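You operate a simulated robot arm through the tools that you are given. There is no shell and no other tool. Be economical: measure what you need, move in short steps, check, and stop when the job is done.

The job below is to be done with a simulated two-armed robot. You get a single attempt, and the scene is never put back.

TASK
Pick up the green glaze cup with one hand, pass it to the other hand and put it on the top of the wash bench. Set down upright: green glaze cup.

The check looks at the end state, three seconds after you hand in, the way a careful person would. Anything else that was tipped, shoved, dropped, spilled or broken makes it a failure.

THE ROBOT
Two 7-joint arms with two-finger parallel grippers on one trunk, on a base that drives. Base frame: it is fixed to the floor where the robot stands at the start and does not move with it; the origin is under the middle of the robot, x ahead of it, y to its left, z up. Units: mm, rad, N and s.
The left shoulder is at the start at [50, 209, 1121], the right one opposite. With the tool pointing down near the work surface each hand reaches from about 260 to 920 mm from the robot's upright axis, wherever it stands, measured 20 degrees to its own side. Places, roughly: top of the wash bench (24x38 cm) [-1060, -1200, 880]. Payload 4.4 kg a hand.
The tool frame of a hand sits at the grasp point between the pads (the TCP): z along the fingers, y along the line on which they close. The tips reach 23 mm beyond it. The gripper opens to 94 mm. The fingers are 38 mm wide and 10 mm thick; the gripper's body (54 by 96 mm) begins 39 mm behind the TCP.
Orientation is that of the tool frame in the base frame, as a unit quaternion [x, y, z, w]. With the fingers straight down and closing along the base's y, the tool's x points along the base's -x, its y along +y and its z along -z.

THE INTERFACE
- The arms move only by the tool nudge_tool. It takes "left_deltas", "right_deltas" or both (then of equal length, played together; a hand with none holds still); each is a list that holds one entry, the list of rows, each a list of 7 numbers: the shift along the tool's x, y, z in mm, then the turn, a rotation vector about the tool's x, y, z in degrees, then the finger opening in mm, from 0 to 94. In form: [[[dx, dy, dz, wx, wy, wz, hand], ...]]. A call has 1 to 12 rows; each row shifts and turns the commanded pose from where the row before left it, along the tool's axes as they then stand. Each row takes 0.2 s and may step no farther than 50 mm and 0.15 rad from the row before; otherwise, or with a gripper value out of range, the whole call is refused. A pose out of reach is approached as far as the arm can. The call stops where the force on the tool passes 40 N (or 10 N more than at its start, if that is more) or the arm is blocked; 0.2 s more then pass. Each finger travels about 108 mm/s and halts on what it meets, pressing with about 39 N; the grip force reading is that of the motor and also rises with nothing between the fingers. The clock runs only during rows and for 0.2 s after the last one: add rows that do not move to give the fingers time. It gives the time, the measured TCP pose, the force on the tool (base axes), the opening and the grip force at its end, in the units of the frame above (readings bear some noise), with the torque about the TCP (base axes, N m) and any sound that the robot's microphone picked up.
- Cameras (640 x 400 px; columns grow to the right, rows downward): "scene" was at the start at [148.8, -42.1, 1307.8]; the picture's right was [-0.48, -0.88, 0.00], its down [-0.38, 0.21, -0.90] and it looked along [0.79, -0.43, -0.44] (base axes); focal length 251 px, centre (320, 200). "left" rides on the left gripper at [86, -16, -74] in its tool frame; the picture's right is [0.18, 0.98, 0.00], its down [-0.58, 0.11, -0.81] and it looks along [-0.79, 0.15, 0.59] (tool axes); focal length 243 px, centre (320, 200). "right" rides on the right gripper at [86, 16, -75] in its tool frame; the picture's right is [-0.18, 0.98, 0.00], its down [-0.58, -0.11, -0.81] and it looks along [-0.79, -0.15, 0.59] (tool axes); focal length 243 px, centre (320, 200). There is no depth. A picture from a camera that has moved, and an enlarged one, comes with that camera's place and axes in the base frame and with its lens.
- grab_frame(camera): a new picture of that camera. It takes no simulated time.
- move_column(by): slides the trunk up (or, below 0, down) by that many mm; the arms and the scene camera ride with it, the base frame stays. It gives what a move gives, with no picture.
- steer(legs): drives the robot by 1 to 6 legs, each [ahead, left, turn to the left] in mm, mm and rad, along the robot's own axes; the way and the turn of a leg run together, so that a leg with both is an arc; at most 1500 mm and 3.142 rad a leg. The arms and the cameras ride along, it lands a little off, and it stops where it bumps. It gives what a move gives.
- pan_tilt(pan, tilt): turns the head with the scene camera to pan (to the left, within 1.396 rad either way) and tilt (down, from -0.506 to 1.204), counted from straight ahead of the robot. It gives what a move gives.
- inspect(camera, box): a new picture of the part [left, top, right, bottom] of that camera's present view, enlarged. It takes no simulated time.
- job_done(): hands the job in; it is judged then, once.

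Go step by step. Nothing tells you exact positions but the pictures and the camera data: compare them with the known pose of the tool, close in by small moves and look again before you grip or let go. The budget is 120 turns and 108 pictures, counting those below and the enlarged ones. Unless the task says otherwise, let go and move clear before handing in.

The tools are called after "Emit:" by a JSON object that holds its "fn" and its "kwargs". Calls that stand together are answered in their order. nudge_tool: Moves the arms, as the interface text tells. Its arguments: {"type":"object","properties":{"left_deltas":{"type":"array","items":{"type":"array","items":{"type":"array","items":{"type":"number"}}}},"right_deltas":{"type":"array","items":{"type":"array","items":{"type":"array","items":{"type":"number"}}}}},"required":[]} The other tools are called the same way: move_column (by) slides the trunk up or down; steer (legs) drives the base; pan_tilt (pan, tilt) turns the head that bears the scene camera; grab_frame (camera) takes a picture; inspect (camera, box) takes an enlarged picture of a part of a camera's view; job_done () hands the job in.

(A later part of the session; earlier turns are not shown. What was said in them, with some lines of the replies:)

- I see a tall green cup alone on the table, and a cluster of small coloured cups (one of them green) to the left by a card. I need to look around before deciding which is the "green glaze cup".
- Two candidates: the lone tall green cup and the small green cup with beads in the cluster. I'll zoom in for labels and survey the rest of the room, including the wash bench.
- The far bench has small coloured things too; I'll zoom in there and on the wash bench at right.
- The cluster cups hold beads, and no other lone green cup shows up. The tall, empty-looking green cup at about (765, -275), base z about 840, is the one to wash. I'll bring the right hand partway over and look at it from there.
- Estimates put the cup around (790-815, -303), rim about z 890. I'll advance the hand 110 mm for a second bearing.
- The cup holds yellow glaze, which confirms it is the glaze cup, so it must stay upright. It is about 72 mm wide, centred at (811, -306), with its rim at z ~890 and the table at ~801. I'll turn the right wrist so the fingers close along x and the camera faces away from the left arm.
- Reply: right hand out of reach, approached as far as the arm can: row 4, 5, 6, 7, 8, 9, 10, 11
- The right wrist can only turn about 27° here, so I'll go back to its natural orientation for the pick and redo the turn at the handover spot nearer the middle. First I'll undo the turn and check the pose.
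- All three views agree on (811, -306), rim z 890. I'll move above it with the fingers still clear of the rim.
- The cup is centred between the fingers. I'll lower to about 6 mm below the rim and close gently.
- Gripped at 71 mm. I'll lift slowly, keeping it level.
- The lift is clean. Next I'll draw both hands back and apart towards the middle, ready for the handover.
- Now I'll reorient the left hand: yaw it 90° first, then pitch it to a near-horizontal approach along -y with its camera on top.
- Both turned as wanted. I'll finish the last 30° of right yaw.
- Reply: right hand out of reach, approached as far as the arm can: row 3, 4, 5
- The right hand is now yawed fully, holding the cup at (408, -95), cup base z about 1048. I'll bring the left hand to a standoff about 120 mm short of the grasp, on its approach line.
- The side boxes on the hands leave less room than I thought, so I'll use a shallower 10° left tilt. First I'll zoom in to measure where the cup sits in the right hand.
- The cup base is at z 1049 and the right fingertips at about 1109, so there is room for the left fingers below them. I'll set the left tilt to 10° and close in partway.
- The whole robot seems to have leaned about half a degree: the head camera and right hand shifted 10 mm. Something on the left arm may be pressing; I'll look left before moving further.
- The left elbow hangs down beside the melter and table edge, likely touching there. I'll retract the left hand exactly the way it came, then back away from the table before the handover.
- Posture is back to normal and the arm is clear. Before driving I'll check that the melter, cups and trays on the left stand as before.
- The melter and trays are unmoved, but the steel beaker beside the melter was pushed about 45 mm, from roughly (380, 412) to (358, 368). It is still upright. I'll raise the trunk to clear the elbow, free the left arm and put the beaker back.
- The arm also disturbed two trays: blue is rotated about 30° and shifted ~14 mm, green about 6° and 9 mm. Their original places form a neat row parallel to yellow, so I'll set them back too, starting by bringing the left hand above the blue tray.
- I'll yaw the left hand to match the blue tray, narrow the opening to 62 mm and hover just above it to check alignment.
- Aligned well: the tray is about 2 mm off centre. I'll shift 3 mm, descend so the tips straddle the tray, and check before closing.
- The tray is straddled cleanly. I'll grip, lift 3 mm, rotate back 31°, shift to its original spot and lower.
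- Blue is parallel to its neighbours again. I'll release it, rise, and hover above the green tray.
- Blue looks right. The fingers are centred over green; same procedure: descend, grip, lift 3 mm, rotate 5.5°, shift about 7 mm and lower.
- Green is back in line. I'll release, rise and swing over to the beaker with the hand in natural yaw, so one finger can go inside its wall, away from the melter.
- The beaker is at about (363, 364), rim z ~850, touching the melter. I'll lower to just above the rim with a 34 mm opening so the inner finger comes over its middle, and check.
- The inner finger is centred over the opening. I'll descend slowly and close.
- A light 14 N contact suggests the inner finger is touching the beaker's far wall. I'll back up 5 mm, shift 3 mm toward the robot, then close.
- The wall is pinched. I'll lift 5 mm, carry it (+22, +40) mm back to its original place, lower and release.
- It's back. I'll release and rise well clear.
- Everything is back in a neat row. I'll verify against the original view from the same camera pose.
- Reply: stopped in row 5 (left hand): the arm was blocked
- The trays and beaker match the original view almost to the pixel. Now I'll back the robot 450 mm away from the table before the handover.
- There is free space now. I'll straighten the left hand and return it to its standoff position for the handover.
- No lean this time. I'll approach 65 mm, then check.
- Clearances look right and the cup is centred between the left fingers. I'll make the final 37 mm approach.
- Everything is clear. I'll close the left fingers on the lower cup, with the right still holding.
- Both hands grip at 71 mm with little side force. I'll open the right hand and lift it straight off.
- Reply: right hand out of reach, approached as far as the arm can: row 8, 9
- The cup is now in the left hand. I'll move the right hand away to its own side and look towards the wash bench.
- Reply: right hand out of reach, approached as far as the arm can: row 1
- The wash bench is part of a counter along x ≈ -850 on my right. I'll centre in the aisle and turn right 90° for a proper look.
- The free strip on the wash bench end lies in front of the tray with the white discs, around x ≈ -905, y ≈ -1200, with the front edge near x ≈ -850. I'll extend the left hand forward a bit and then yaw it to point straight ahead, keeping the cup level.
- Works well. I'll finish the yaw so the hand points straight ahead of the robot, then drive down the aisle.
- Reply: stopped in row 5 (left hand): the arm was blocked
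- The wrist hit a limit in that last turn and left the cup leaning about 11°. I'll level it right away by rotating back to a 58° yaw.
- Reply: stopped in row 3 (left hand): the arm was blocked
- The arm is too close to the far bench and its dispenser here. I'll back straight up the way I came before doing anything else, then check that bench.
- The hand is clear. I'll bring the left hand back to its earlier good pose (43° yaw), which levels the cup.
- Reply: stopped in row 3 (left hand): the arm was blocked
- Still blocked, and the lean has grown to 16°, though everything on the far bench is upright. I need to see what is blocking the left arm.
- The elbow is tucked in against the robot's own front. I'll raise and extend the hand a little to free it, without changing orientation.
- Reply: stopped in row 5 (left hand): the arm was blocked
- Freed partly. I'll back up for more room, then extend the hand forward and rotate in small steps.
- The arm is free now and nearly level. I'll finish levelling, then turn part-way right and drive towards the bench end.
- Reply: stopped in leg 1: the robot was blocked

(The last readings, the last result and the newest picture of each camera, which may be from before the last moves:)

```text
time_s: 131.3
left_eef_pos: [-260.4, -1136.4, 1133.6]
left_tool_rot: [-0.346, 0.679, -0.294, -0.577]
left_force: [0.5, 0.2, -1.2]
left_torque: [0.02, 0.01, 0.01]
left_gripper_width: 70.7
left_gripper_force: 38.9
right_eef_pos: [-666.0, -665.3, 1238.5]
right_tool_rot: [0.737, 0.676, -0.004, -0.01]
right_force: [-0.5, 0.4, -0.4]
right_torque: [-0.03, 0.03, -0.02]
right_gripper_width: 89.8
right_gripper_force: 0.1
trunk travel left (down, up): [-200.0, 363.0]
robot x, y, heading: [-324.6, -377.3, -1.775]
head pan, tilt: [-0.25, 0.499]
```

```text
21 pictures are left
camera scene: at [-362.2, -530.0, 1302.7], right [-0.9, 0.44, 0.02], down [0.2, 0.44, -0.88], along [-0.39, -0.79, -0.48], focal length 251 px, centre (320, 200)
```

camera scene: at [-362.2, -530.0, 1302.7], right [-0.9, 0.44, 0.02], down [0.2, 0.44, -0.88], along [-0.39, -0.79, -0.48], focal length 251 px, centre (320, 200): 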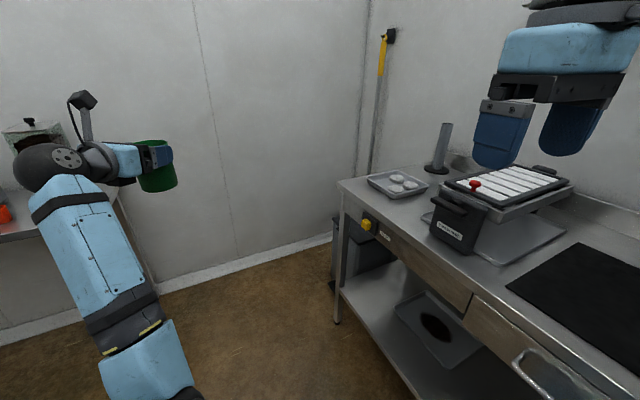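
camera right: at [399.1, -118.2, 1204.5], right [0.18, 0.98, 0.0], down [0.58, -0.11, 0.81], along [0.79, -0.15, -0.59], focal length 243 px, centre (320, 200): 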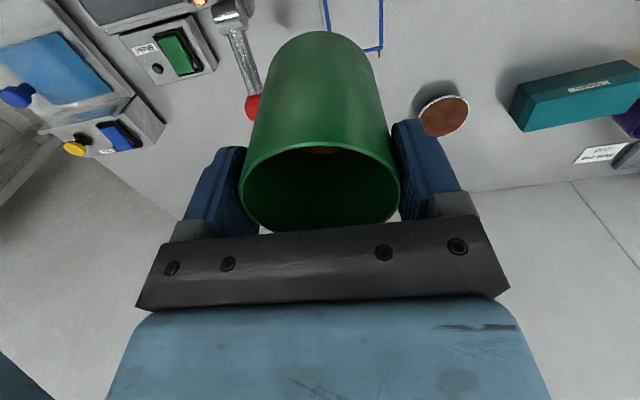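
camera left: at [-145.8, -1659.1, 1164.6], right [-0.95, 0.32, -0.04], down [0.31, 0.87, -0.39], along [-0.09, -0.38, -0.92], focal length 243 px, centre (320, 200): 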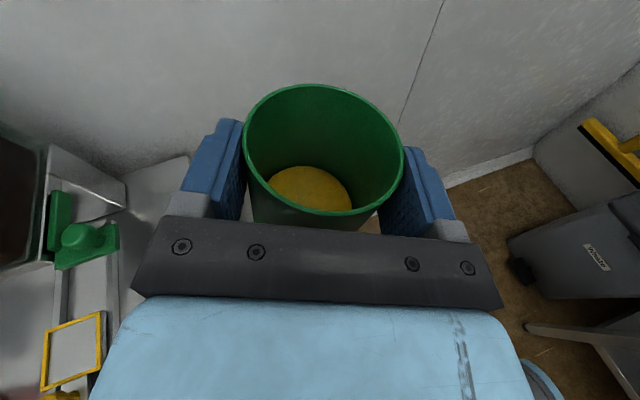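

The turn was blocked, most likely by the right elbow meeting something on the counter. I'll turn back and look at the right side.

Emit:
{"fn": "steer", "kwargs": {"legs": [[0, 0, 0.2]]}}

Emit:
{"fn": "pan_tilt", "kwargs": {"pan": -1.35, "tilt": 0.4}}

Emit:
{"fn": "grab_frame", "kwargs": {"camera": "scene"}}

```text
time_s: 132.4
left_eef_pos: [-124.3, -1106.4, 1139.3]
left_tool_rot: [-0.408, 0.646, -0.353, -0.54]
left_force: [0.4, 0.1, -0.7]
left_torque: [0.0, 0.04, 0.0]
left_gripper_width: 70.5
left_gripper_force: 39.3
right_eef_pos: [-617.4, -722.7, 1236.2]
right_tool_rot: [0.666, 0.746, -0.002, -0.004]
right_force: [0.3, 0.3, 0.3]
right_torque: [-0.02, 0.01, 0.0]
right_gripper_width: 89.8
right_gripper_force: 0.1
trunk travel left (down, up): [-200.0, 363.0]
robot x, y, heading: [-325.0, -377.0, -1.581]
head pan, tilt: [-0.25, 0.499]
```

```text
time_s: 133.8
left_eef_pos: [-124.2, -1107.4, 1138.0]
left_tool_rot: [-0.409, 0.645, -0.354, -0.54]
left_force: [0.4, 0.7, -0.7]
left_torque: [0.02, -0.01, -0.02]
left_gripper_width: 70.7
left_gripper_force: 39.2
right_eef_pos: [-617.8, -723.1, 1235.2]
right_tool_rot: [0.666, 0.746, -0.001, -0.003]
right_force: [0.4, 0.3, -0.3]
right_torque: [-0.02, -0.02, -0.04]
right_gripper_width: 89.9
right_gripper_force: 0.1
trunk travel left (down, up): [-200.0, 363.0]
robot x, y, heading: [-325.6, -376.4, -1.583]
head pan, tilt: [-1.349, 0.4]
```

```text
20 pictures are left
camera scene: at [-415.3, -464.1, 1312.7], right [-0.22, 0.98, 0.0], down [0.38, 0.08, -0.92], along [-0.9, -0.2, -0.39], focal length 251 px, centre (320, 200)
```

scene: 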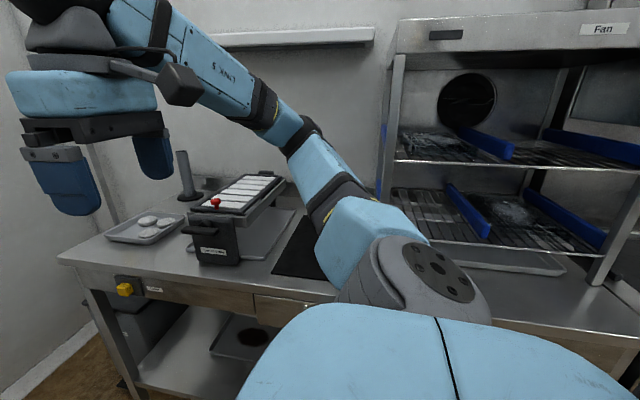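

The contact was on the bench side, most likely the right elbow at the fan rack. I'll drive forward past it first, then turn.

Emit:
{"fn": "steer", "kwargs": {"legs": [[200, 0, 0]]}}

Emit:
{"fn": "steer", "kwargs": {"legs": [[0, 0, -0.5]]}}

Emit:
{"fn": "grab_frame", "kwargs": {"camera": "scene"}}

```text
time_s: 135.4
left_eef_pos: [-125.4, -1305.7, 1138.2]
left_tool_rot: [-0.41, 0.645, -0.355, -0.539]
left_force: [1.0, -0.3, -2.1]
left_torque: [0.01, 0.01, 0.0]
left_gripper_width: 70.6
left_gripper_force: 39.0
right_eef_pos: [-617.4, -924.1, 1234.8]
right_tool_rot: [0.665, 0.747, 0.0, -0.004]
right_force: [0.5, -1.2, -0.5]
right_torque: [0.02, 0.0, -0.02]
right_gripper_width: 89.7
right_gripper_force: 0.1
trunk travel left (down, up): [-200.0, 363.0]
robot x, y, heading: [-325.0, -577.6, -1.575]
head pan, tilt: [-1.349, 0.4]
```

```text
time_s: 137.2
left_eef_pos: [-482.9, -1317.2, 1137.0]
left_tool_rot: [-0.243, 0.725, -0.216, -0.608]
left_force: [0.3, -0.2, -1.8]
left_torque: [0.04, 0.0, -0.02]
left_gripper_width: 70.7
left_gripper_force: 38.9
right_eef_pos: [-744.4, -753.1, 1233.5]
right_tool_rot: [0.821, 0.571, 0.001, -0.006]
right_force: [-0.4, 0.5, -1.0]
right_torque: [0.03, -0.02, 0.0]
right_gripper_width: 89.8
right_gripper_force: 0.2
trunk travel left (down, up): [-200.0, 363.0]
robot x, y, heading: [-325.9, -581.6, -2.05]
head pan, tilt: [-1.349, 0.4]
stopped in leg 1: the robot was blocked; the commanded pose is now the measured one
```

```text
19 pictures are left
camera scene: at [-447.0, -613.0, 1312.6], right [0.26, 0.97, 0.0], down [0.38, -0.1, -0.92], along [-0.89, 0.24, -0.39], focal length 251 px, centre (320, 200)
```

scene: 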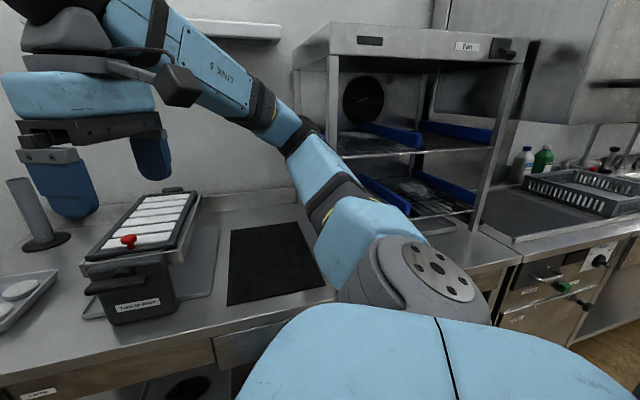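

The right upper arm is close to the rack again. I'll slide away from it (world -y) and then stretch the right arm forward, so its elbow doesn't stick out.

Emit:
{"fn": "steer", "kwargs": {"legs": [[113, 59, 0]]}}

Emit:
{"fn": "nudge_tool", "kwargs": {"right_deltas": [[[-30, 0, 5, 0, 0, 0, 90], [-35, 0, 10, 0, 0, 0, 90], [-35, 0, 10, 0, 0, 0, 90], [-35, 0, 10, 0, 0, 0, 90], [-35, 0, 10, 0, 0, 0, 90], [-30, 0, 5, 0, 0, 0, 90], [0, 0, 0, 0, 0, 0, 90]]]}}

Emit:
{"fn": "grab_frame", "kwargs": {"camera": "scene"}}

```text
time_s: 138.5
left_eef_pos: [-483.7, -1444.9, 1138.4]
left_tool_rot: [-0.243, 0.723, -0.216, -0.609]
left_force: [1.2, -0.4, -1.4]
left_torque: [0.01, -0.04, -0.02]
left_gripper_width: 70.5
left_gripper_force: 38.9
right_eef_pos: [-743.4, -878.5, 1233.7]
right_tool_rot: [0.822, 0.57, 0.001, -0.005]
right_force: [0.2, 0.1, -0.1]
right_torque: [0.04, 0.01, 0.01]
right_gripper_width: 90.3
right_gripper_force: 0.2
trunk travel left (down, up): [-200.0, 363.0]
robot x, y, heading: [-321.9, -705.9, -2.053]
head pan, tilt: [-1.349, 0.4]
```

```text
time_s: 140.1
left_eef_pos: [-485.0, -1442.7, 1139.1]
left_tool_rot: [-0.243, 0.724, -0.217, -0.608]
left_force: [0.1, -0.3, -2.2]
left_torque: [0.01, -0.01, 0.01]
left_gripper_width: 70.6
left_gripper_force: 39.5
right_eef_pos: [-814.3, -1061.7, 1183.7]
right_tool_rot: [0.822, 0.57, 0.0, -0.006]
right_force: [-0.3, 0.3, -1.6]
right_torque: [0.0, 0.02, -0.04]
right_gripper_width: 90.1
right_gripper_force: 0.0
trunk travel left (down, up): [-200.0, 363.0]
robot x, y, heading: [-324.6, -703.0, -2.054]
head pan, tilt: [-1.349, 0.4]
```

```text
18 pictures are left
camera scene: at [-446.1, -738.1, 1312.7], right [0.26, 0.97, 0.0], down [0.38, -0.1, -0.92], along [-0.89, 0.24, -0.39], focal length 251 px, centre (320, 200)
```

scene: 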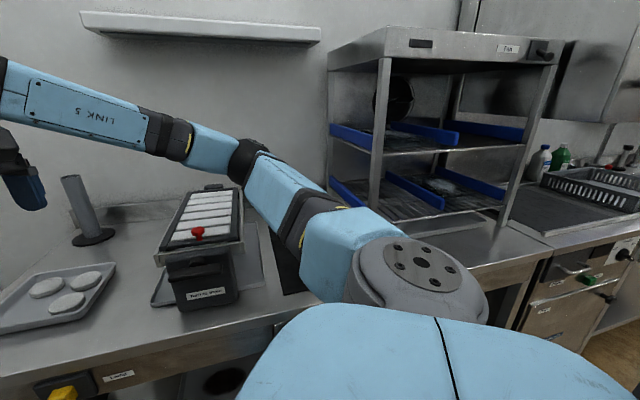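

The right arm is tucked along the bench and the rack is untouched. Now I'll make the final turn so the cup hand points straight into the bench, well above it.

Emit:
{"fn": "steer", "kwargs": {"legs": [[0, 0, -0.667]]}}

Emit:
{"fn": "pan_tilt", "kwargs": {"pan": 0.35, "tilt": 0.55}}

Emit:
{"fn": "grab_frame", "kwargs": {"camera": "scene"}}

Emit:
{"fn": "grab_frame", "kwargs": {"camera": "left"}}

```text
time_s: 142.3
left_eef_pos: [-908.4, -1185.7, 1138.1]
left_tool_rot: [0.007, 0.764, -0.006, -0.646]
left_force: [-0.2, 0.9, -1.8]
left_torque: [0.01, -0.03, 0.01]
left_gripper_width: 70.5
left_gripper_force: 39.4
right_eef_pos: [-930.8, -683.7, 1183.6]
right_tool_rot: [0.963, 0.269, 0.002, -0.005]
right_force: [0.1, -0.2, -0.3]
right_torque: [-0.03, 0.0, 0.0]
right_gripper_width: 89.8
right_gripper_force: 0.1
trunk travel left (down, up): [-200.0, 363.0]
robot x, y, heading: [-326.4, -706.2, -2.727]
head pan, tilt: [-1.349, 0.4]
```

```text
time_s: 144.0
left_eef_pos: [-907.5, -1186.9, 1137.9]
left_tool_rot: [0.008, 0.764, -0.006, -0.646]
left_force: [0.2, -1.1, -2.2]
left_torque: [0.01, -0.02, 0.0]
left_gripper_width: 70.7
left_gripper_force: 39.2
right_eef_pos: [-931.4, -684.3, 1182.9]
right_tool_rot: [0.963, 0.269, 0.002, -0.006]
right_force: [-0.1, 0.1, -0.3]
right_torque: [0.02, -0.03, -0.04]
right_gripper_width: 89.7
right_gripper_force: 0.0
trunk travel left (down, up): [-200.0, 363.0]
robot x, y, heading: [-330.9, -703.6, -2.725]
head pan, tilt: [0.351, 0.55]
```

```text
17 pictures are left
camera scene: at [-451.6, -792.7, 1298.9], right [-0.7, 0.72, 0.0], down [0.38, 0.36, -0.85], along [-0.61, -0.59, -0.52], focal length 251 px, centre (320, 200)
```

scene: 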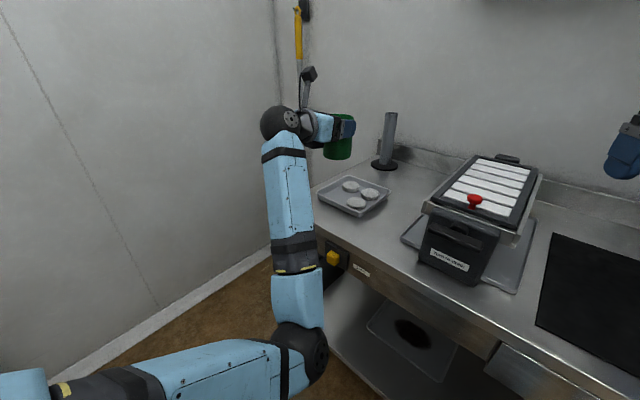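

```text
16 pictures are left
camera left: at [-849.0, -1201.5, 1237.2], right [-0.03, 0.99, 0.16], down [0.89, 0.1, -0.44], along [-0.45, 0.13, -0.88], focal length 243 px, centre (320, 200)
```

left: 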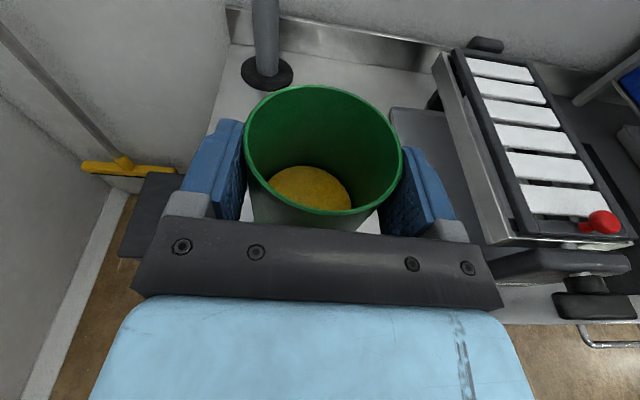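

The cup is level and the glaze is still in it. I'll zoom in on the landing strip to fix the bench edge and the tray.

Emit:
{"fn": "inspect", "kwargs": {"camera": "scene", "box": [290, 90, 470, 290]}}

```text
2.00 times, centred on (380, 190) of scene
camera zoom: at [-451.6, -792.7, 1298.9], right [-0.7, 0.72, 0.0], down [0.38, 0.36, -0.85], along [-0.61, -0.59, -0.52], focal length 502 px, centre (200, 220)
```

zoom: 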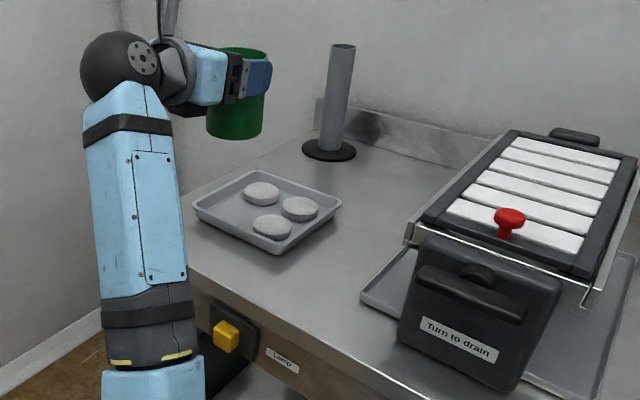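

The edge is at x ≈ -822 and the tray front at ≈ -942, so the cup goes at x ≈ -882, y ≈ -1187. I'll retract the hand 37 mm, trim a 1° lean, and lower the trunk in two stages.

Emit:
{"fn": "nudge_tool", "kwargs": {"left_deltas": [[[-3.1, 0, -18.3, 0, 0, -0.6, 60], [-3.1, 0, -18.3, 0, 0, -0.5, 60], [0, 0, 0, 0, 0, 0, 60]]]}}

Emit:
{"fn": "move_column", "kwargs": {"by": -140}}

Emit:
{"fn": "grab_frame", "kwargs": {"camera": "scene"}}

```text
time_s: 144.8
left_eef_pos: [-864.6, -1205.8, 1138.9]
left_tool_rot: [-0.003, 0.767, -0.021, -0.642]
left_force: [-0.2, 0.0, -2.0]
left_torque: [0.04, -0.03, 0.02]
left_gripper_width: 70.7
left_gripper_force: 39.0
right_eef_pos: [-931.2, -683.7, 1183.4]
right_tool_rot: [0.963, 0.269, 0.002, -0.005]
right_force: [0.7, -0.9, -0.4]
right_torque: [-0.02, -0.01, -0.01]
right_gripper_width: 90.0
right_gripper_force: 0.0
trunk travel left (down, up): [-200.0, 363.0]
robot x, y, heading: [-326.6, -706.0, -2.721]
head pan, tilt: [0.351, 0.55]
```

```text
time_s: 146.5
left_eef_pos: [-864.6, -1204.1, 1000.6]
left_tool_rot: [-0.002, 0.766, -0.02, -0.643]
left_force: [0.2, -0.6, -0.7]
left_torque: [0.0, -0.05, 0.01]
left_gripper_width: 70.6
left_gripper_force: 39.8
right_eef_pos: [-931.3, -683.9, 1043.8]
right_tool_rot: [0.963, 0.27, 0.003, -0.006]
right_force: [0.2, 0.5, 0.5]
right_torque: [0.0, -0.01, -0.01]
right_gripper_width: 89.9
right_gripper_force: 0.0
trunk travel left (down, up): [-60.0, 503.0]
robot x, y, heading: [-319.4, -704.0, -2.719]
head pan, tilt: [0.351, 0.55]
```

```text
14 pictures are left
camera scene: at [-451.3, -792.7, 1159.0], right [-0.7, 0.72, 0.0], down [0.38, 0.36, -0.85], along [-0.61, -0.59, -0.52], focal length 251 px, centre (320, 200)
```

scene: 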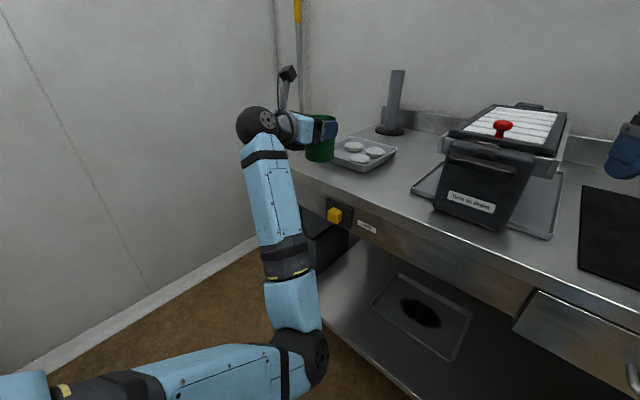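

The hand is at x -864 (cup axis ≈ -876), just in front of the tray. I'll lower the trunk another 55 mm and check the remaining gap.

Emit:
{"fn": "move_column", "kwargs": {"by": -55}}

Emit:
{"fn": "inspect", "kwargs": {"camera": "scene", "box": [230, 60, 410, 240]}}

Emit:
{"fn": "grab_frame", "kwargs": {"camera": "left"}}

```text
time_s: 147.3
left_eef_pos: [-861.3, -1206.0, 959.3]
left_tool_rot: [0.0, 0.76, -0.026, -0.65]
left_force: [-1.4, 2.5, 8.3]
left_torque: [0.52, 0.15, 0.02]
left_gripper_width: 70.7
left_gripper_force: 38.6
right_eef_pos: [-930.6, -682.9, 994.3]
right_tool_rot: [0.963, 0.269, 0.001, -0.004]
right_force: [-0.5, 0.0, 0.4]
right_torque: [0.02, -0.01, 0.0]
right_gripper_width: 90.4
right_gripper_force: 0.1
trunk travel left (down, up): [-11.0, 552.0]
robot x, y, heading: [-323.2, -703.4, -2.722]
head pan, tilt: [0.351, 0.55]
stopped: the force on the tool passed its limit at 41 N (the readings are from after the stop); the commanded pose is now the measured one
```

```text
2.22 times, centred on (320, 150) of scene
camera zoom: at [-451.0, -792.4, 1109.7], right [-0.7, 0.72, 0.0], down [0.37, 0.36, -0.85], along [-0.61, -0.59, -0.52], focal length 558 px, centre (320, 311)
```

zoom: 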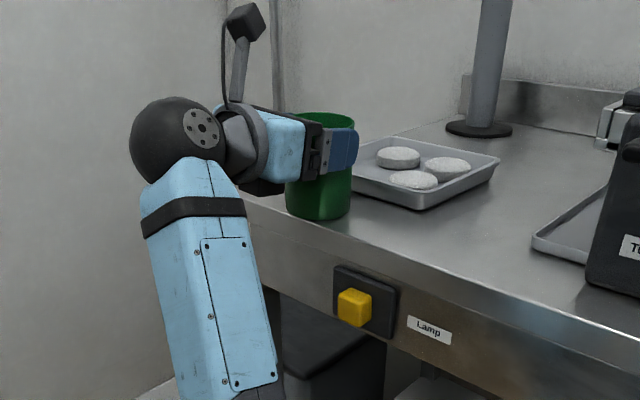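

```text
12 pictures are left
camera left: at [-801.4, -1216.0, 1057.4], right [-0.06, 0.99, 0.14], down [0.88, 0.12, -0.45], along [-0.47, 0.1, -0.88], focal length 243 px, centre (320, 200)
```

left: 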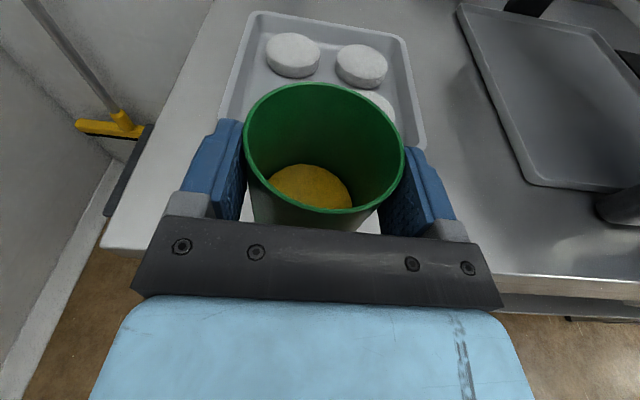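

The cup's base is resting on the bench; it had slid down a bit in the grip, so the hand sits higher on it. It looks upright and clear of tray and edge, so I'll open slowly.

Emit:
{"fn": "nudge_tool", "kwargs": {"left_deltas": [[[0, 0, 0, 0, 0, 0, 70], [0, 0, 0, 0, 0, 0, 74], [0, 0, 0, 0, 0, 0, 80], [0, 0, 0, 0, 0, 0, 87], [0, 0, 0, 0, 0, 0, 93], [0, 0, 0, 0, 0, 0, 93]]]}}

Emit:
{"fn": "inspect", "kwargs": {"camera": "scene", "box": [230, 60, 410, 240]}}

Emit:
{"fn": "grab_frame", "kwargs": {"camera": "left"}}

```text
time_s: 148.7
left_eef_pos: [-862.6, -1207.3, 956.6]
left_tool_rot: [-0.001, 0.761, -0.026, -0.648]
left_force: [0.0, 0.2, -0.9]
left_torque: [0.01, 0.03, 0.01]
left_gripper_width: 92.9
left_gripper_force: 0.2
right_eef_pos: [-930.4, -683.3, 994.6]
right_tool_rot: [0.963, 0.268, 0.002, -0.005]
right_force: [0.0, 0.2, -1.7]
right_torque: [0.03, 0.02, 0.01]
right_gripper_width: 89.8
right_gripper_force: 0.0
trunk travel left (down, up): [-11.0, 552.0]
robot x, y, heading: [-325.1, -705.9, -2.72]
head pan, tilt: [0.351, 0.55]
```

```text
2.22 times, centred on (320, 150) of scene
camera zoom: at [-451.5, -792.9, 1109.9], right [-0.7, 0.72, 0.0], down [0.38, 0.36, -0.85], along [-0.61, -0.59, -0.52], focal length 558 px, centre (320, 311)
```

zoom: 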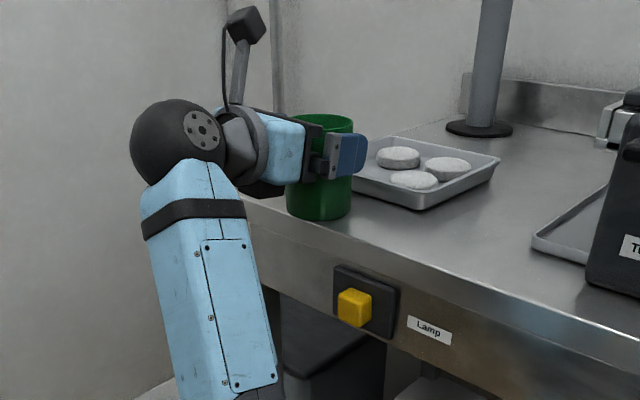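

```text
10 pictures are left
camera left: at [-802.6, -1217.0, 1054.9], right [-0.06, 0.99, 0.14], down [0.89, 0.12, -0.45], along [-0.46, 0.1, -0.88], focal length 243 px, centre (320, 200)
```

left: 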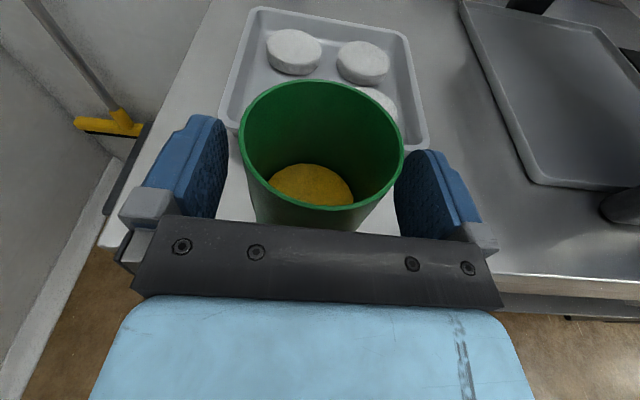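

The cup stands upright by itself. To retract in a straight line I'll drive the base back along the hand's axis instead of using the arm.

Emit:
{"fn": "steer", "kwargs": {"legs": [[-65, 27, 0]]}}

Emit:
{"fn": "grab_frame", "kwargs": {"camera": "left"}}

```text
time_s: 149.7
left_eef_pos: [-792.7, -1205.0, 956.0]
left_tool_rot: [-0.002, 0.761, -0.027, -0.648]
left_force: [0.2, -0.5, 0.1]
left_torque: [0.01, 0.0, -0.04]
left_gripper_width: 93.0
left_gripper_force: 0.0
right_eef_pos: [-861.3, -682.5, 994.9]
right_tool_rot: [0.963, 0.269, 0.002, -0.005]
right_force: [0.5, -0.3, 0.8]
right_torque: [-0.01, 0.01, 0.0]
right_gripper_width: 89.9
right_gripper_force: 0.0
trunk travel left (down, up): [-11.0, 552.0]
robot x, y, heading: [-256.6, -705.3, -2.723]
head pan, tilt: [0.351, 0.55]
```

```text
9 pictures are left
camera left: at [-732.5, -1215.4, 1055.1], right [-0.06, 0.99, 0.14], down [0.88, 0.12, -0.45], along [-0.46, 0.1, -0.88], focal length 243 px, centre (320, 200)
```

left: 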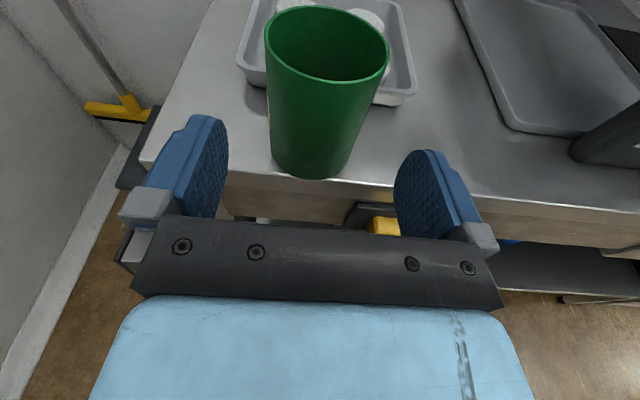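

The cup stands, but its front is close to the bench edge. I'll zoom in to judge the margin.

Emit:
{"fn": "inspect", "kwargs": {"camera": "left", "box": [220, 90, 420, 220]}}

Emit:
{"fn": "inspect", "kwargs": {"camera": "scene", "box": [260, 90, 390, 200]}}

```text
3.08 times, centred on (320, 155) of left
camera zoom: at [-732.5, -1215.4, 1055.1], right [-0.06, 0.99, 0.14], down [0.88, 0.12, -0.45], along [-0.46, 0.1, -0.88], focal length 746 px, centre (320, 338)
```

zoom: 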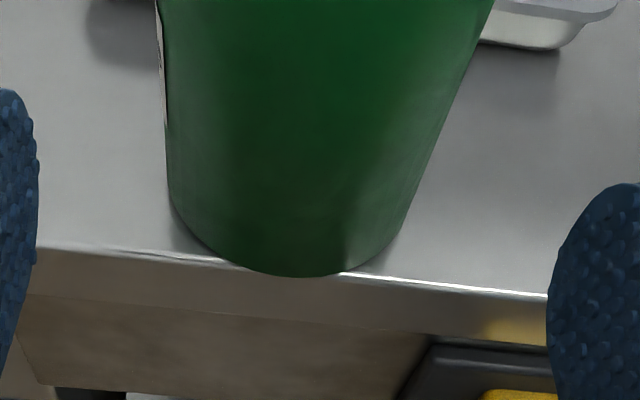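

```text
3.64 times, centred on (325, 145) of scene
camera zoom: at [-381.3, -791.2, 1110.0], right [-0.7, 0.72, 0.0], down [0.37, 0.36, -0.85], along [-0.61, -0.59, -0.52], focal length 912 px, centre (302, 400)
```

zoom: 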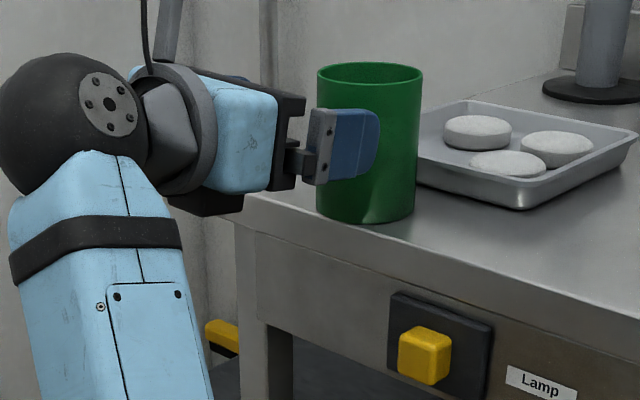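

It overhangs the edge by about 5 mm, which isn't good enough. I'll go back, re-grip, lift slightly, move it about 20 mm further in and set it down again.

Emit:
{"fn": "steer", "kwargs": {"legs": [[63.5, -29, 0]]}}

Emit:
{"fn": "nudge_tool", "kwargs": {"left_deltas": [[[0, 0, 0, 0, 0, 0, 86], [0, 0, 0, 0, 0, 0, 79], [0, 0, 0, 0, 0, 0, 74], [0, 0, 0, 0, 0, 0, 68], [0, 0, 0, 0, 0, 0, 60], [0, 0, 0, 0, 0, 0, 60]]]}}

Emit:
{"fn": "grab_frame", "kwargs": {"camera": "left"}}

```text
time_s: 150.7
left_eef_pos: [-862.9, -1203.7, 956.6]
left_tool_rot: [-0.001, 0.762, -0.027, -0.647]
left_force: [0.0, -0.3, 0.1]
left_torque: [-0.01, 0.0, -0.01]
left_gripper_width: 92.8
left_gripper_force: 0.0
right_eef_pos: [-932.7, -683.1, 995.4]
right_tool_rot: [0.963, 0.269, 0.002, -0.005]
right_force: [-0.7, -0.4, 0.1]
right_torque: [0.02, 0.03, -0.02]
right_gripper_width: 90.1
right_gripper_force: 0.0
trunk travel left (down, up): [-11.0, 552.0]
robot x, y, heading: [-327.1, -702.9, -2.723]
head pan, tilt: [0.351, 0.55]
```

```text
time_s: 152.1
left_eef_pos: [-861.9, -1204.3, 956.9]
left_tool_rot: [-0.001, 0.762, -0.027, -0.647]
left_force: [-0.5, 0.6, 0.1]
left_torque: [0.08, -0.02, 0.02]
left_gripper_width: 70.2
left_gripper_force: 39.7
right_eef_pos: [-931.2, -681.0, 994.3]
right_tool_rot: [0.963, 0.269, 0.002, -0.005]
right_force: [-0.6, 0.2, 0.0]
right_torque: [-0.02, 0.0, -0.02]
right_gripper_width: 89.8
right_gripper_force: 0.0
trunk travel left (down, up): [-11.0, 552.0]
robot x, y, heading: [-323.4, -704.1, -2.728]
head pan, tilt: [0.351, 0.55]
```

```text
6 pictures are left
camera left: at [-802.2, -1215.1, 1054.9], right [-0.07, 0.99, 0.14], down [0.89, 0.12, -0.45], along [-0.46, 0.1, -0.88], focal length 243 px, centre (320, 200)
```

left: 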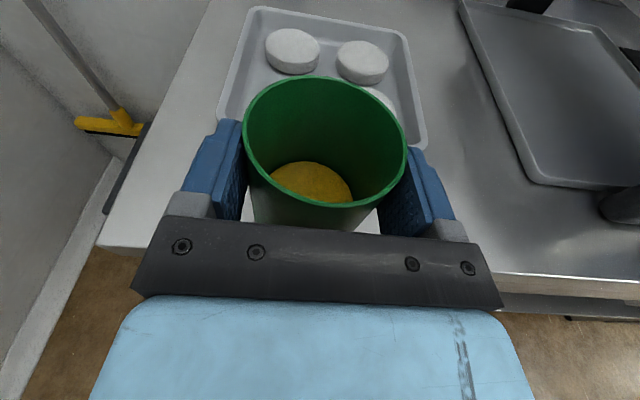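

Gripped again. I'll lift 8 mm, move 17 mm further in, and lower until contact.

Emit:
{"fn": "move_column", "kwargs": {"by": 8}}

Emit:
{"fn": "steer", "kwargs": {"legs": [[15.5, -7, 0]]}}

Emit:
{"fn": "inspect", "kwargs": {"camera": "scene", "box": [250, 80, 390, 200]}}

```text
time_s: 152.7
left_eef_pos: [-863.0, -1204.7, 964.9]
left_tool_rot: [-0.001, 0.761, -0.027, -0.648]
left_force: [0.3, -0.1, -1.8]
left_torque: [-0.01, -0.03, -0.01]
left_gripper_width: 69.7
left_gripper_force: 39.1
right_eef_pos: [-931.7, -681.5, 1000.3]
right_tool_rot: [0.963, 0.269, 0.002, -0.005]
right_force: [-0.7, -0.4, -0.7]
right_torque: [0.01, 0.0, -0.02]
right_gripper_width: 89.9
right_gripper_force: 0.1
trunk travel left (down, up): [-19.0, 544.0]
robot x, y, heading: [-325.2, -703.7, -2.725]
head pan, tilt: [0.351, 0.55]
```

```text
time_s: 153.4
left_eef_pos: [-879.0, -1205.4, 964.4]
left_tool_rot: [-0.002, 0.761, -0.028, -0.648]
left_force: [-0.5, 0.6, -2.3]
left_torque: [0.03, -0.02, 0.0]
left_gripper_width: 69.9
left_gripper_force: 38.8
right_eef_pos: [-948.0, -681.9, 1001.5]
right_tool_rot: [0.963, 0.269, 0.002, -0.006]
right_force: [0.1, -0.4, 0.3]
right_torque: [0.0, -0.02, -0.02]
right_gripper_width: 90.0
right_gripper_force: 0.1
trunk travel left (down, up): [-19.0, 544.0]
robot x, y, heading: [-340.7, -701.1, -2.721]
head pan, tilt: [0.351, 0.55]
```

```text
3.33 times, centred on (320, 140) of scene
camera zoom: at [-468.8, -790.4, 1117.8], right [-0.7, 0.72, 0.0], down [0.38, 0.36, -0.85], along [-0.61, -0.59, -0.52], focal length 836 px, centre (320, 400)
```

zoom: 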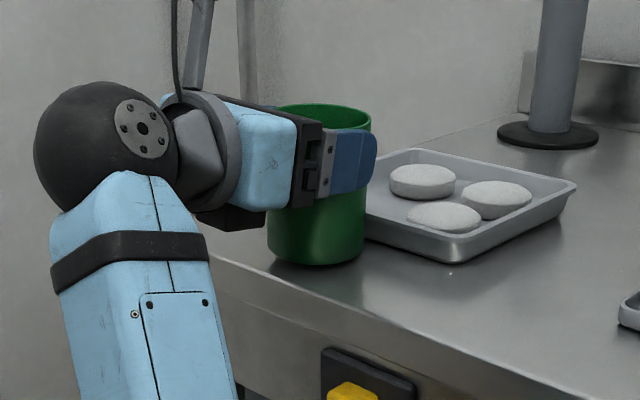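

It now sits well inside the edge and short of the tray. Lowering and releasing.

Emit:
{"fn": "move_column", "kwargs": {"by": -8}}

Emit:
{"fn": "nudge_tool", "kwargs": {"left_deltas": [[[0, 0, 0, 0, 0, 0, 68], [0, 0, 0, 0, 0, 0, 73], [0, 0, 0, 0, 0, 0, 80], [0, 0, 0, 0, 0, 0, 87], [0, 0, 0, 0, 0, 0, 93], [0, 0, 0, 0, 0, 0, 93]]]}}

Emit:
{"fn": "grab_frame", "kwargs": {"camera": "left"}}

```text
time_s: 154.0
left_eef_pos: [-877.7, -1204.9, 957.9]
left_tool_rot: [-0.002, 0.76, -0.028, -0.649]
left_force: [-1.1, -0.2, 5.6]
left_torque: [0.23, 0.17, 0.02]
left_gripper_width: 69.7
left_gripper_force: 39.2
right_eef_pos: [-947.2, -681.8, 994.8]
right_tool_rot: [0.963, 0.27, 0.001, -0.005]
right_force: [0.1, 1.4, -0.7]
right_torque: [0.03, -0.02, -0.01]
right_gripper_width: 90.1
right_gripper_force: 0.1
trunk travel left (down, up): [-11.0, 552.0]
robot x, y, heading: [-343.8, -703.8, -2.721]
head pan, tilt: [0.351, 0.55]
```

```text
time_s: 155.4
left_eef_pos: [-878.8, -1205.3, 956.6]
left_tool_rot: [-0.001, 0.762, -0.027, -0.647]
left_force: [-0.1, 0.0, 0.5]
left_torque: [0.04, -0.01, 0.01]
left_gripper_width: 93.1
left_gripper_force: 0.0
right_eef_pos: [-947.9, -681.3, 993.7]
right_tool_rot: [0.963, 0.27, 0.002, -0.006]
right_force: [0.5, 0.9, -0.2]
right_torque: [0.03, 0.0, 0.0]
right_gripper_width: 90.0
right_gripper_force: 0.1
trunk travel left (down, up): [-11.0, 552.0]
robot x, y, heading: [-339.7, -701.9, -2.723]
head pan, tilt: [0.351, 0.55]
```

```text
4 pictures are left
camera left: at [-818.9, -1215.1, 1054.9], right [-0.07, 0.99, 0.14], down [0.89, 0.12, -0.45], along [-0.46, 0.1, -0.88], focal length 243 px, centre (320, 200)
```

left: 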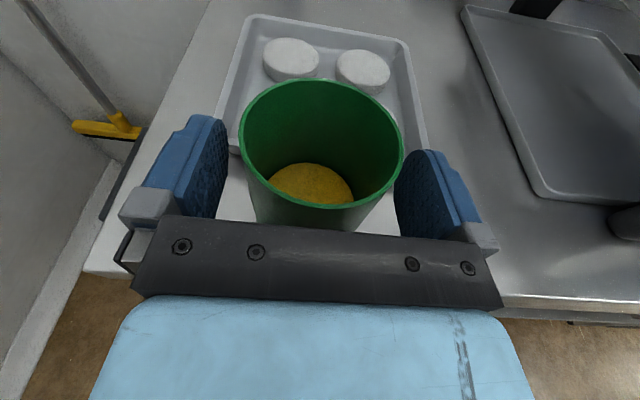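

Released. I'll back straight out as before and check the margin.

Emit:
{"fn": "steer", "kwargs": {"legs": [[-75, 32, 0]]}}

Emit:
{"fn": "grab_frame", "kwargs": {"camera": "left"}}

```text
time_s: 156.5
left_eef_pos: [-797.4, -1203.9, 957.4]
left_tool_rot: [-0.002, 0.762, -0.028, -0.647]
left_force: [0.3, 0.9, 1.0]
left_torque: [-0.01, -0.02, -0.02]
left_gripper_width: 93.0
left_gripper_force: 0.1
right_eef_pos: [-865.5, -681.3, 994.5]
right_tool_rot: [0.963, 0.269, 0.003, -0.006]
right_force: [0.4, 0.0, 0.0]
right_torque: [0.03, 0.05, 0.0]
right_gripper_width: 90.0
right_gripper_force: 0.1
trunk travel left (down, up): [-11.0, 552.0]
robot x, y, heading: [-263.7, -703.7, -2.724]
head pan, tilt: [0.351, 0.55]
```

```text
3 pictures are left
camera left: at [-736.5, -1214.0, 1055.4], right [-0.07, 0.99, 0.14], down [0.88, 0.12, -0.45], along [-0.46, 0.1, -0.88], focal length 243 px, centre (320, 200)
```

left: 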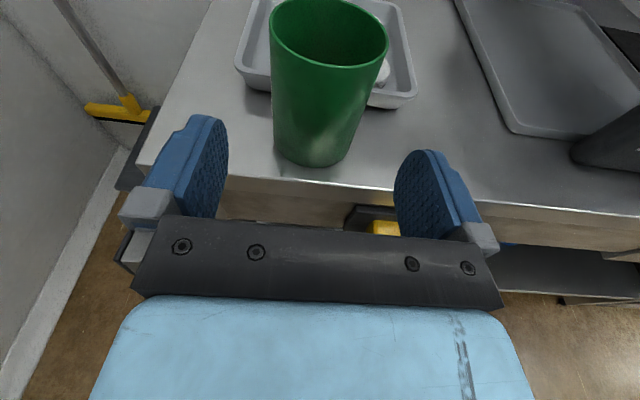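

The cup now stands fully on the bench top with a margin all round. I'll back off further and take a final look.

Emit:
{"fn": "steer", "kwargs": {"legs": [[-110, 47, 0]]}}

Emit:
{"fn": "inspect", "kwargs": {"camera": "scene", "box": [230, 80, 430, 210]}}

```text
time_s: 157.7
left_eef_pos: [-677.8, -1202.6, 957.8]
left_tool_rot: [-0.001, 0.761, -0.027, -0.648]
left_force: [-1.0, -0.4, 0.4]
left_torque: [0.02, -0.01, -0.01]
left_gripper_width: 93.2
left_gripper_force: 0.2
right_eef_pos: [-747.0, -679.7, 995.3]
right_tool_rot: [0.963, 0.27, 0.002, -0.005]
right_force: [0.0, -0.1, -0.3]
right_torque: [0.0, -0.01, 0.03]
right_gripper_width: 90.1
right_gripper_force: 0.1
trunk travel left (down, up): [-11.0, 552.0]
robot x, y, heading: [-142.7, -700.3, -2.722]
head pan, tilt: [0.351, 0.55]
```

```text
3.08 times, centred on (330, 145) of scene
camera zoom: at [-266.7, -787.5, 1110.0], right [-0.7, 0.72, 0.0], down [0.37, 0.36, -0.85], along [-0.61, -0.59, -0.52], focal length 772 px, centre (289, 369)
```

zoom: 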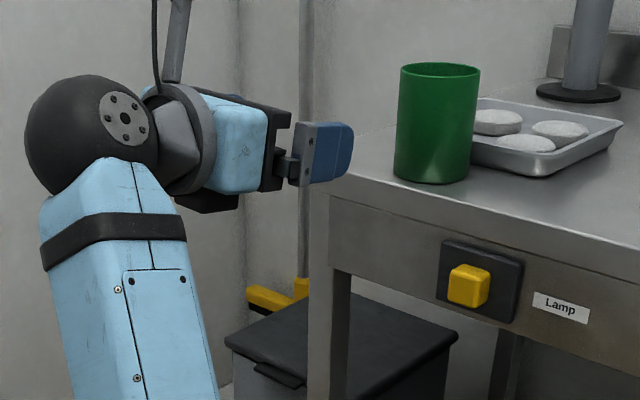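

The green glaze cup stands upright on the bench top, clear of the tray, with its glaze inside and both hands away. Handing in.

Emit:
{"fn": "job_done", "kwargs": {}}

```text
The job is handed in.
```

The green glaze cup stands upright on the wash bench with its glaze still inside. The right hand picked it up, the left hand took it over and put it down, and both hands are clear.

- **Things I moved:** while setting up the handover, the left arm shoved the steel beaker and the blue and green trays on the work table. I put all three back, and they match the starting view to within a few millimetres.
- **Possible contact:** twice while turning near the wash bench the robot was stopped, probably by its right elbow touching the fan rack. The rack and what is on it looked unchanged afterwards.
- **How the cup sits:** it leaned up to about 20° on the way and slid down a little in the grip. It is in front of the tray, about 12 mm inside the front edge.
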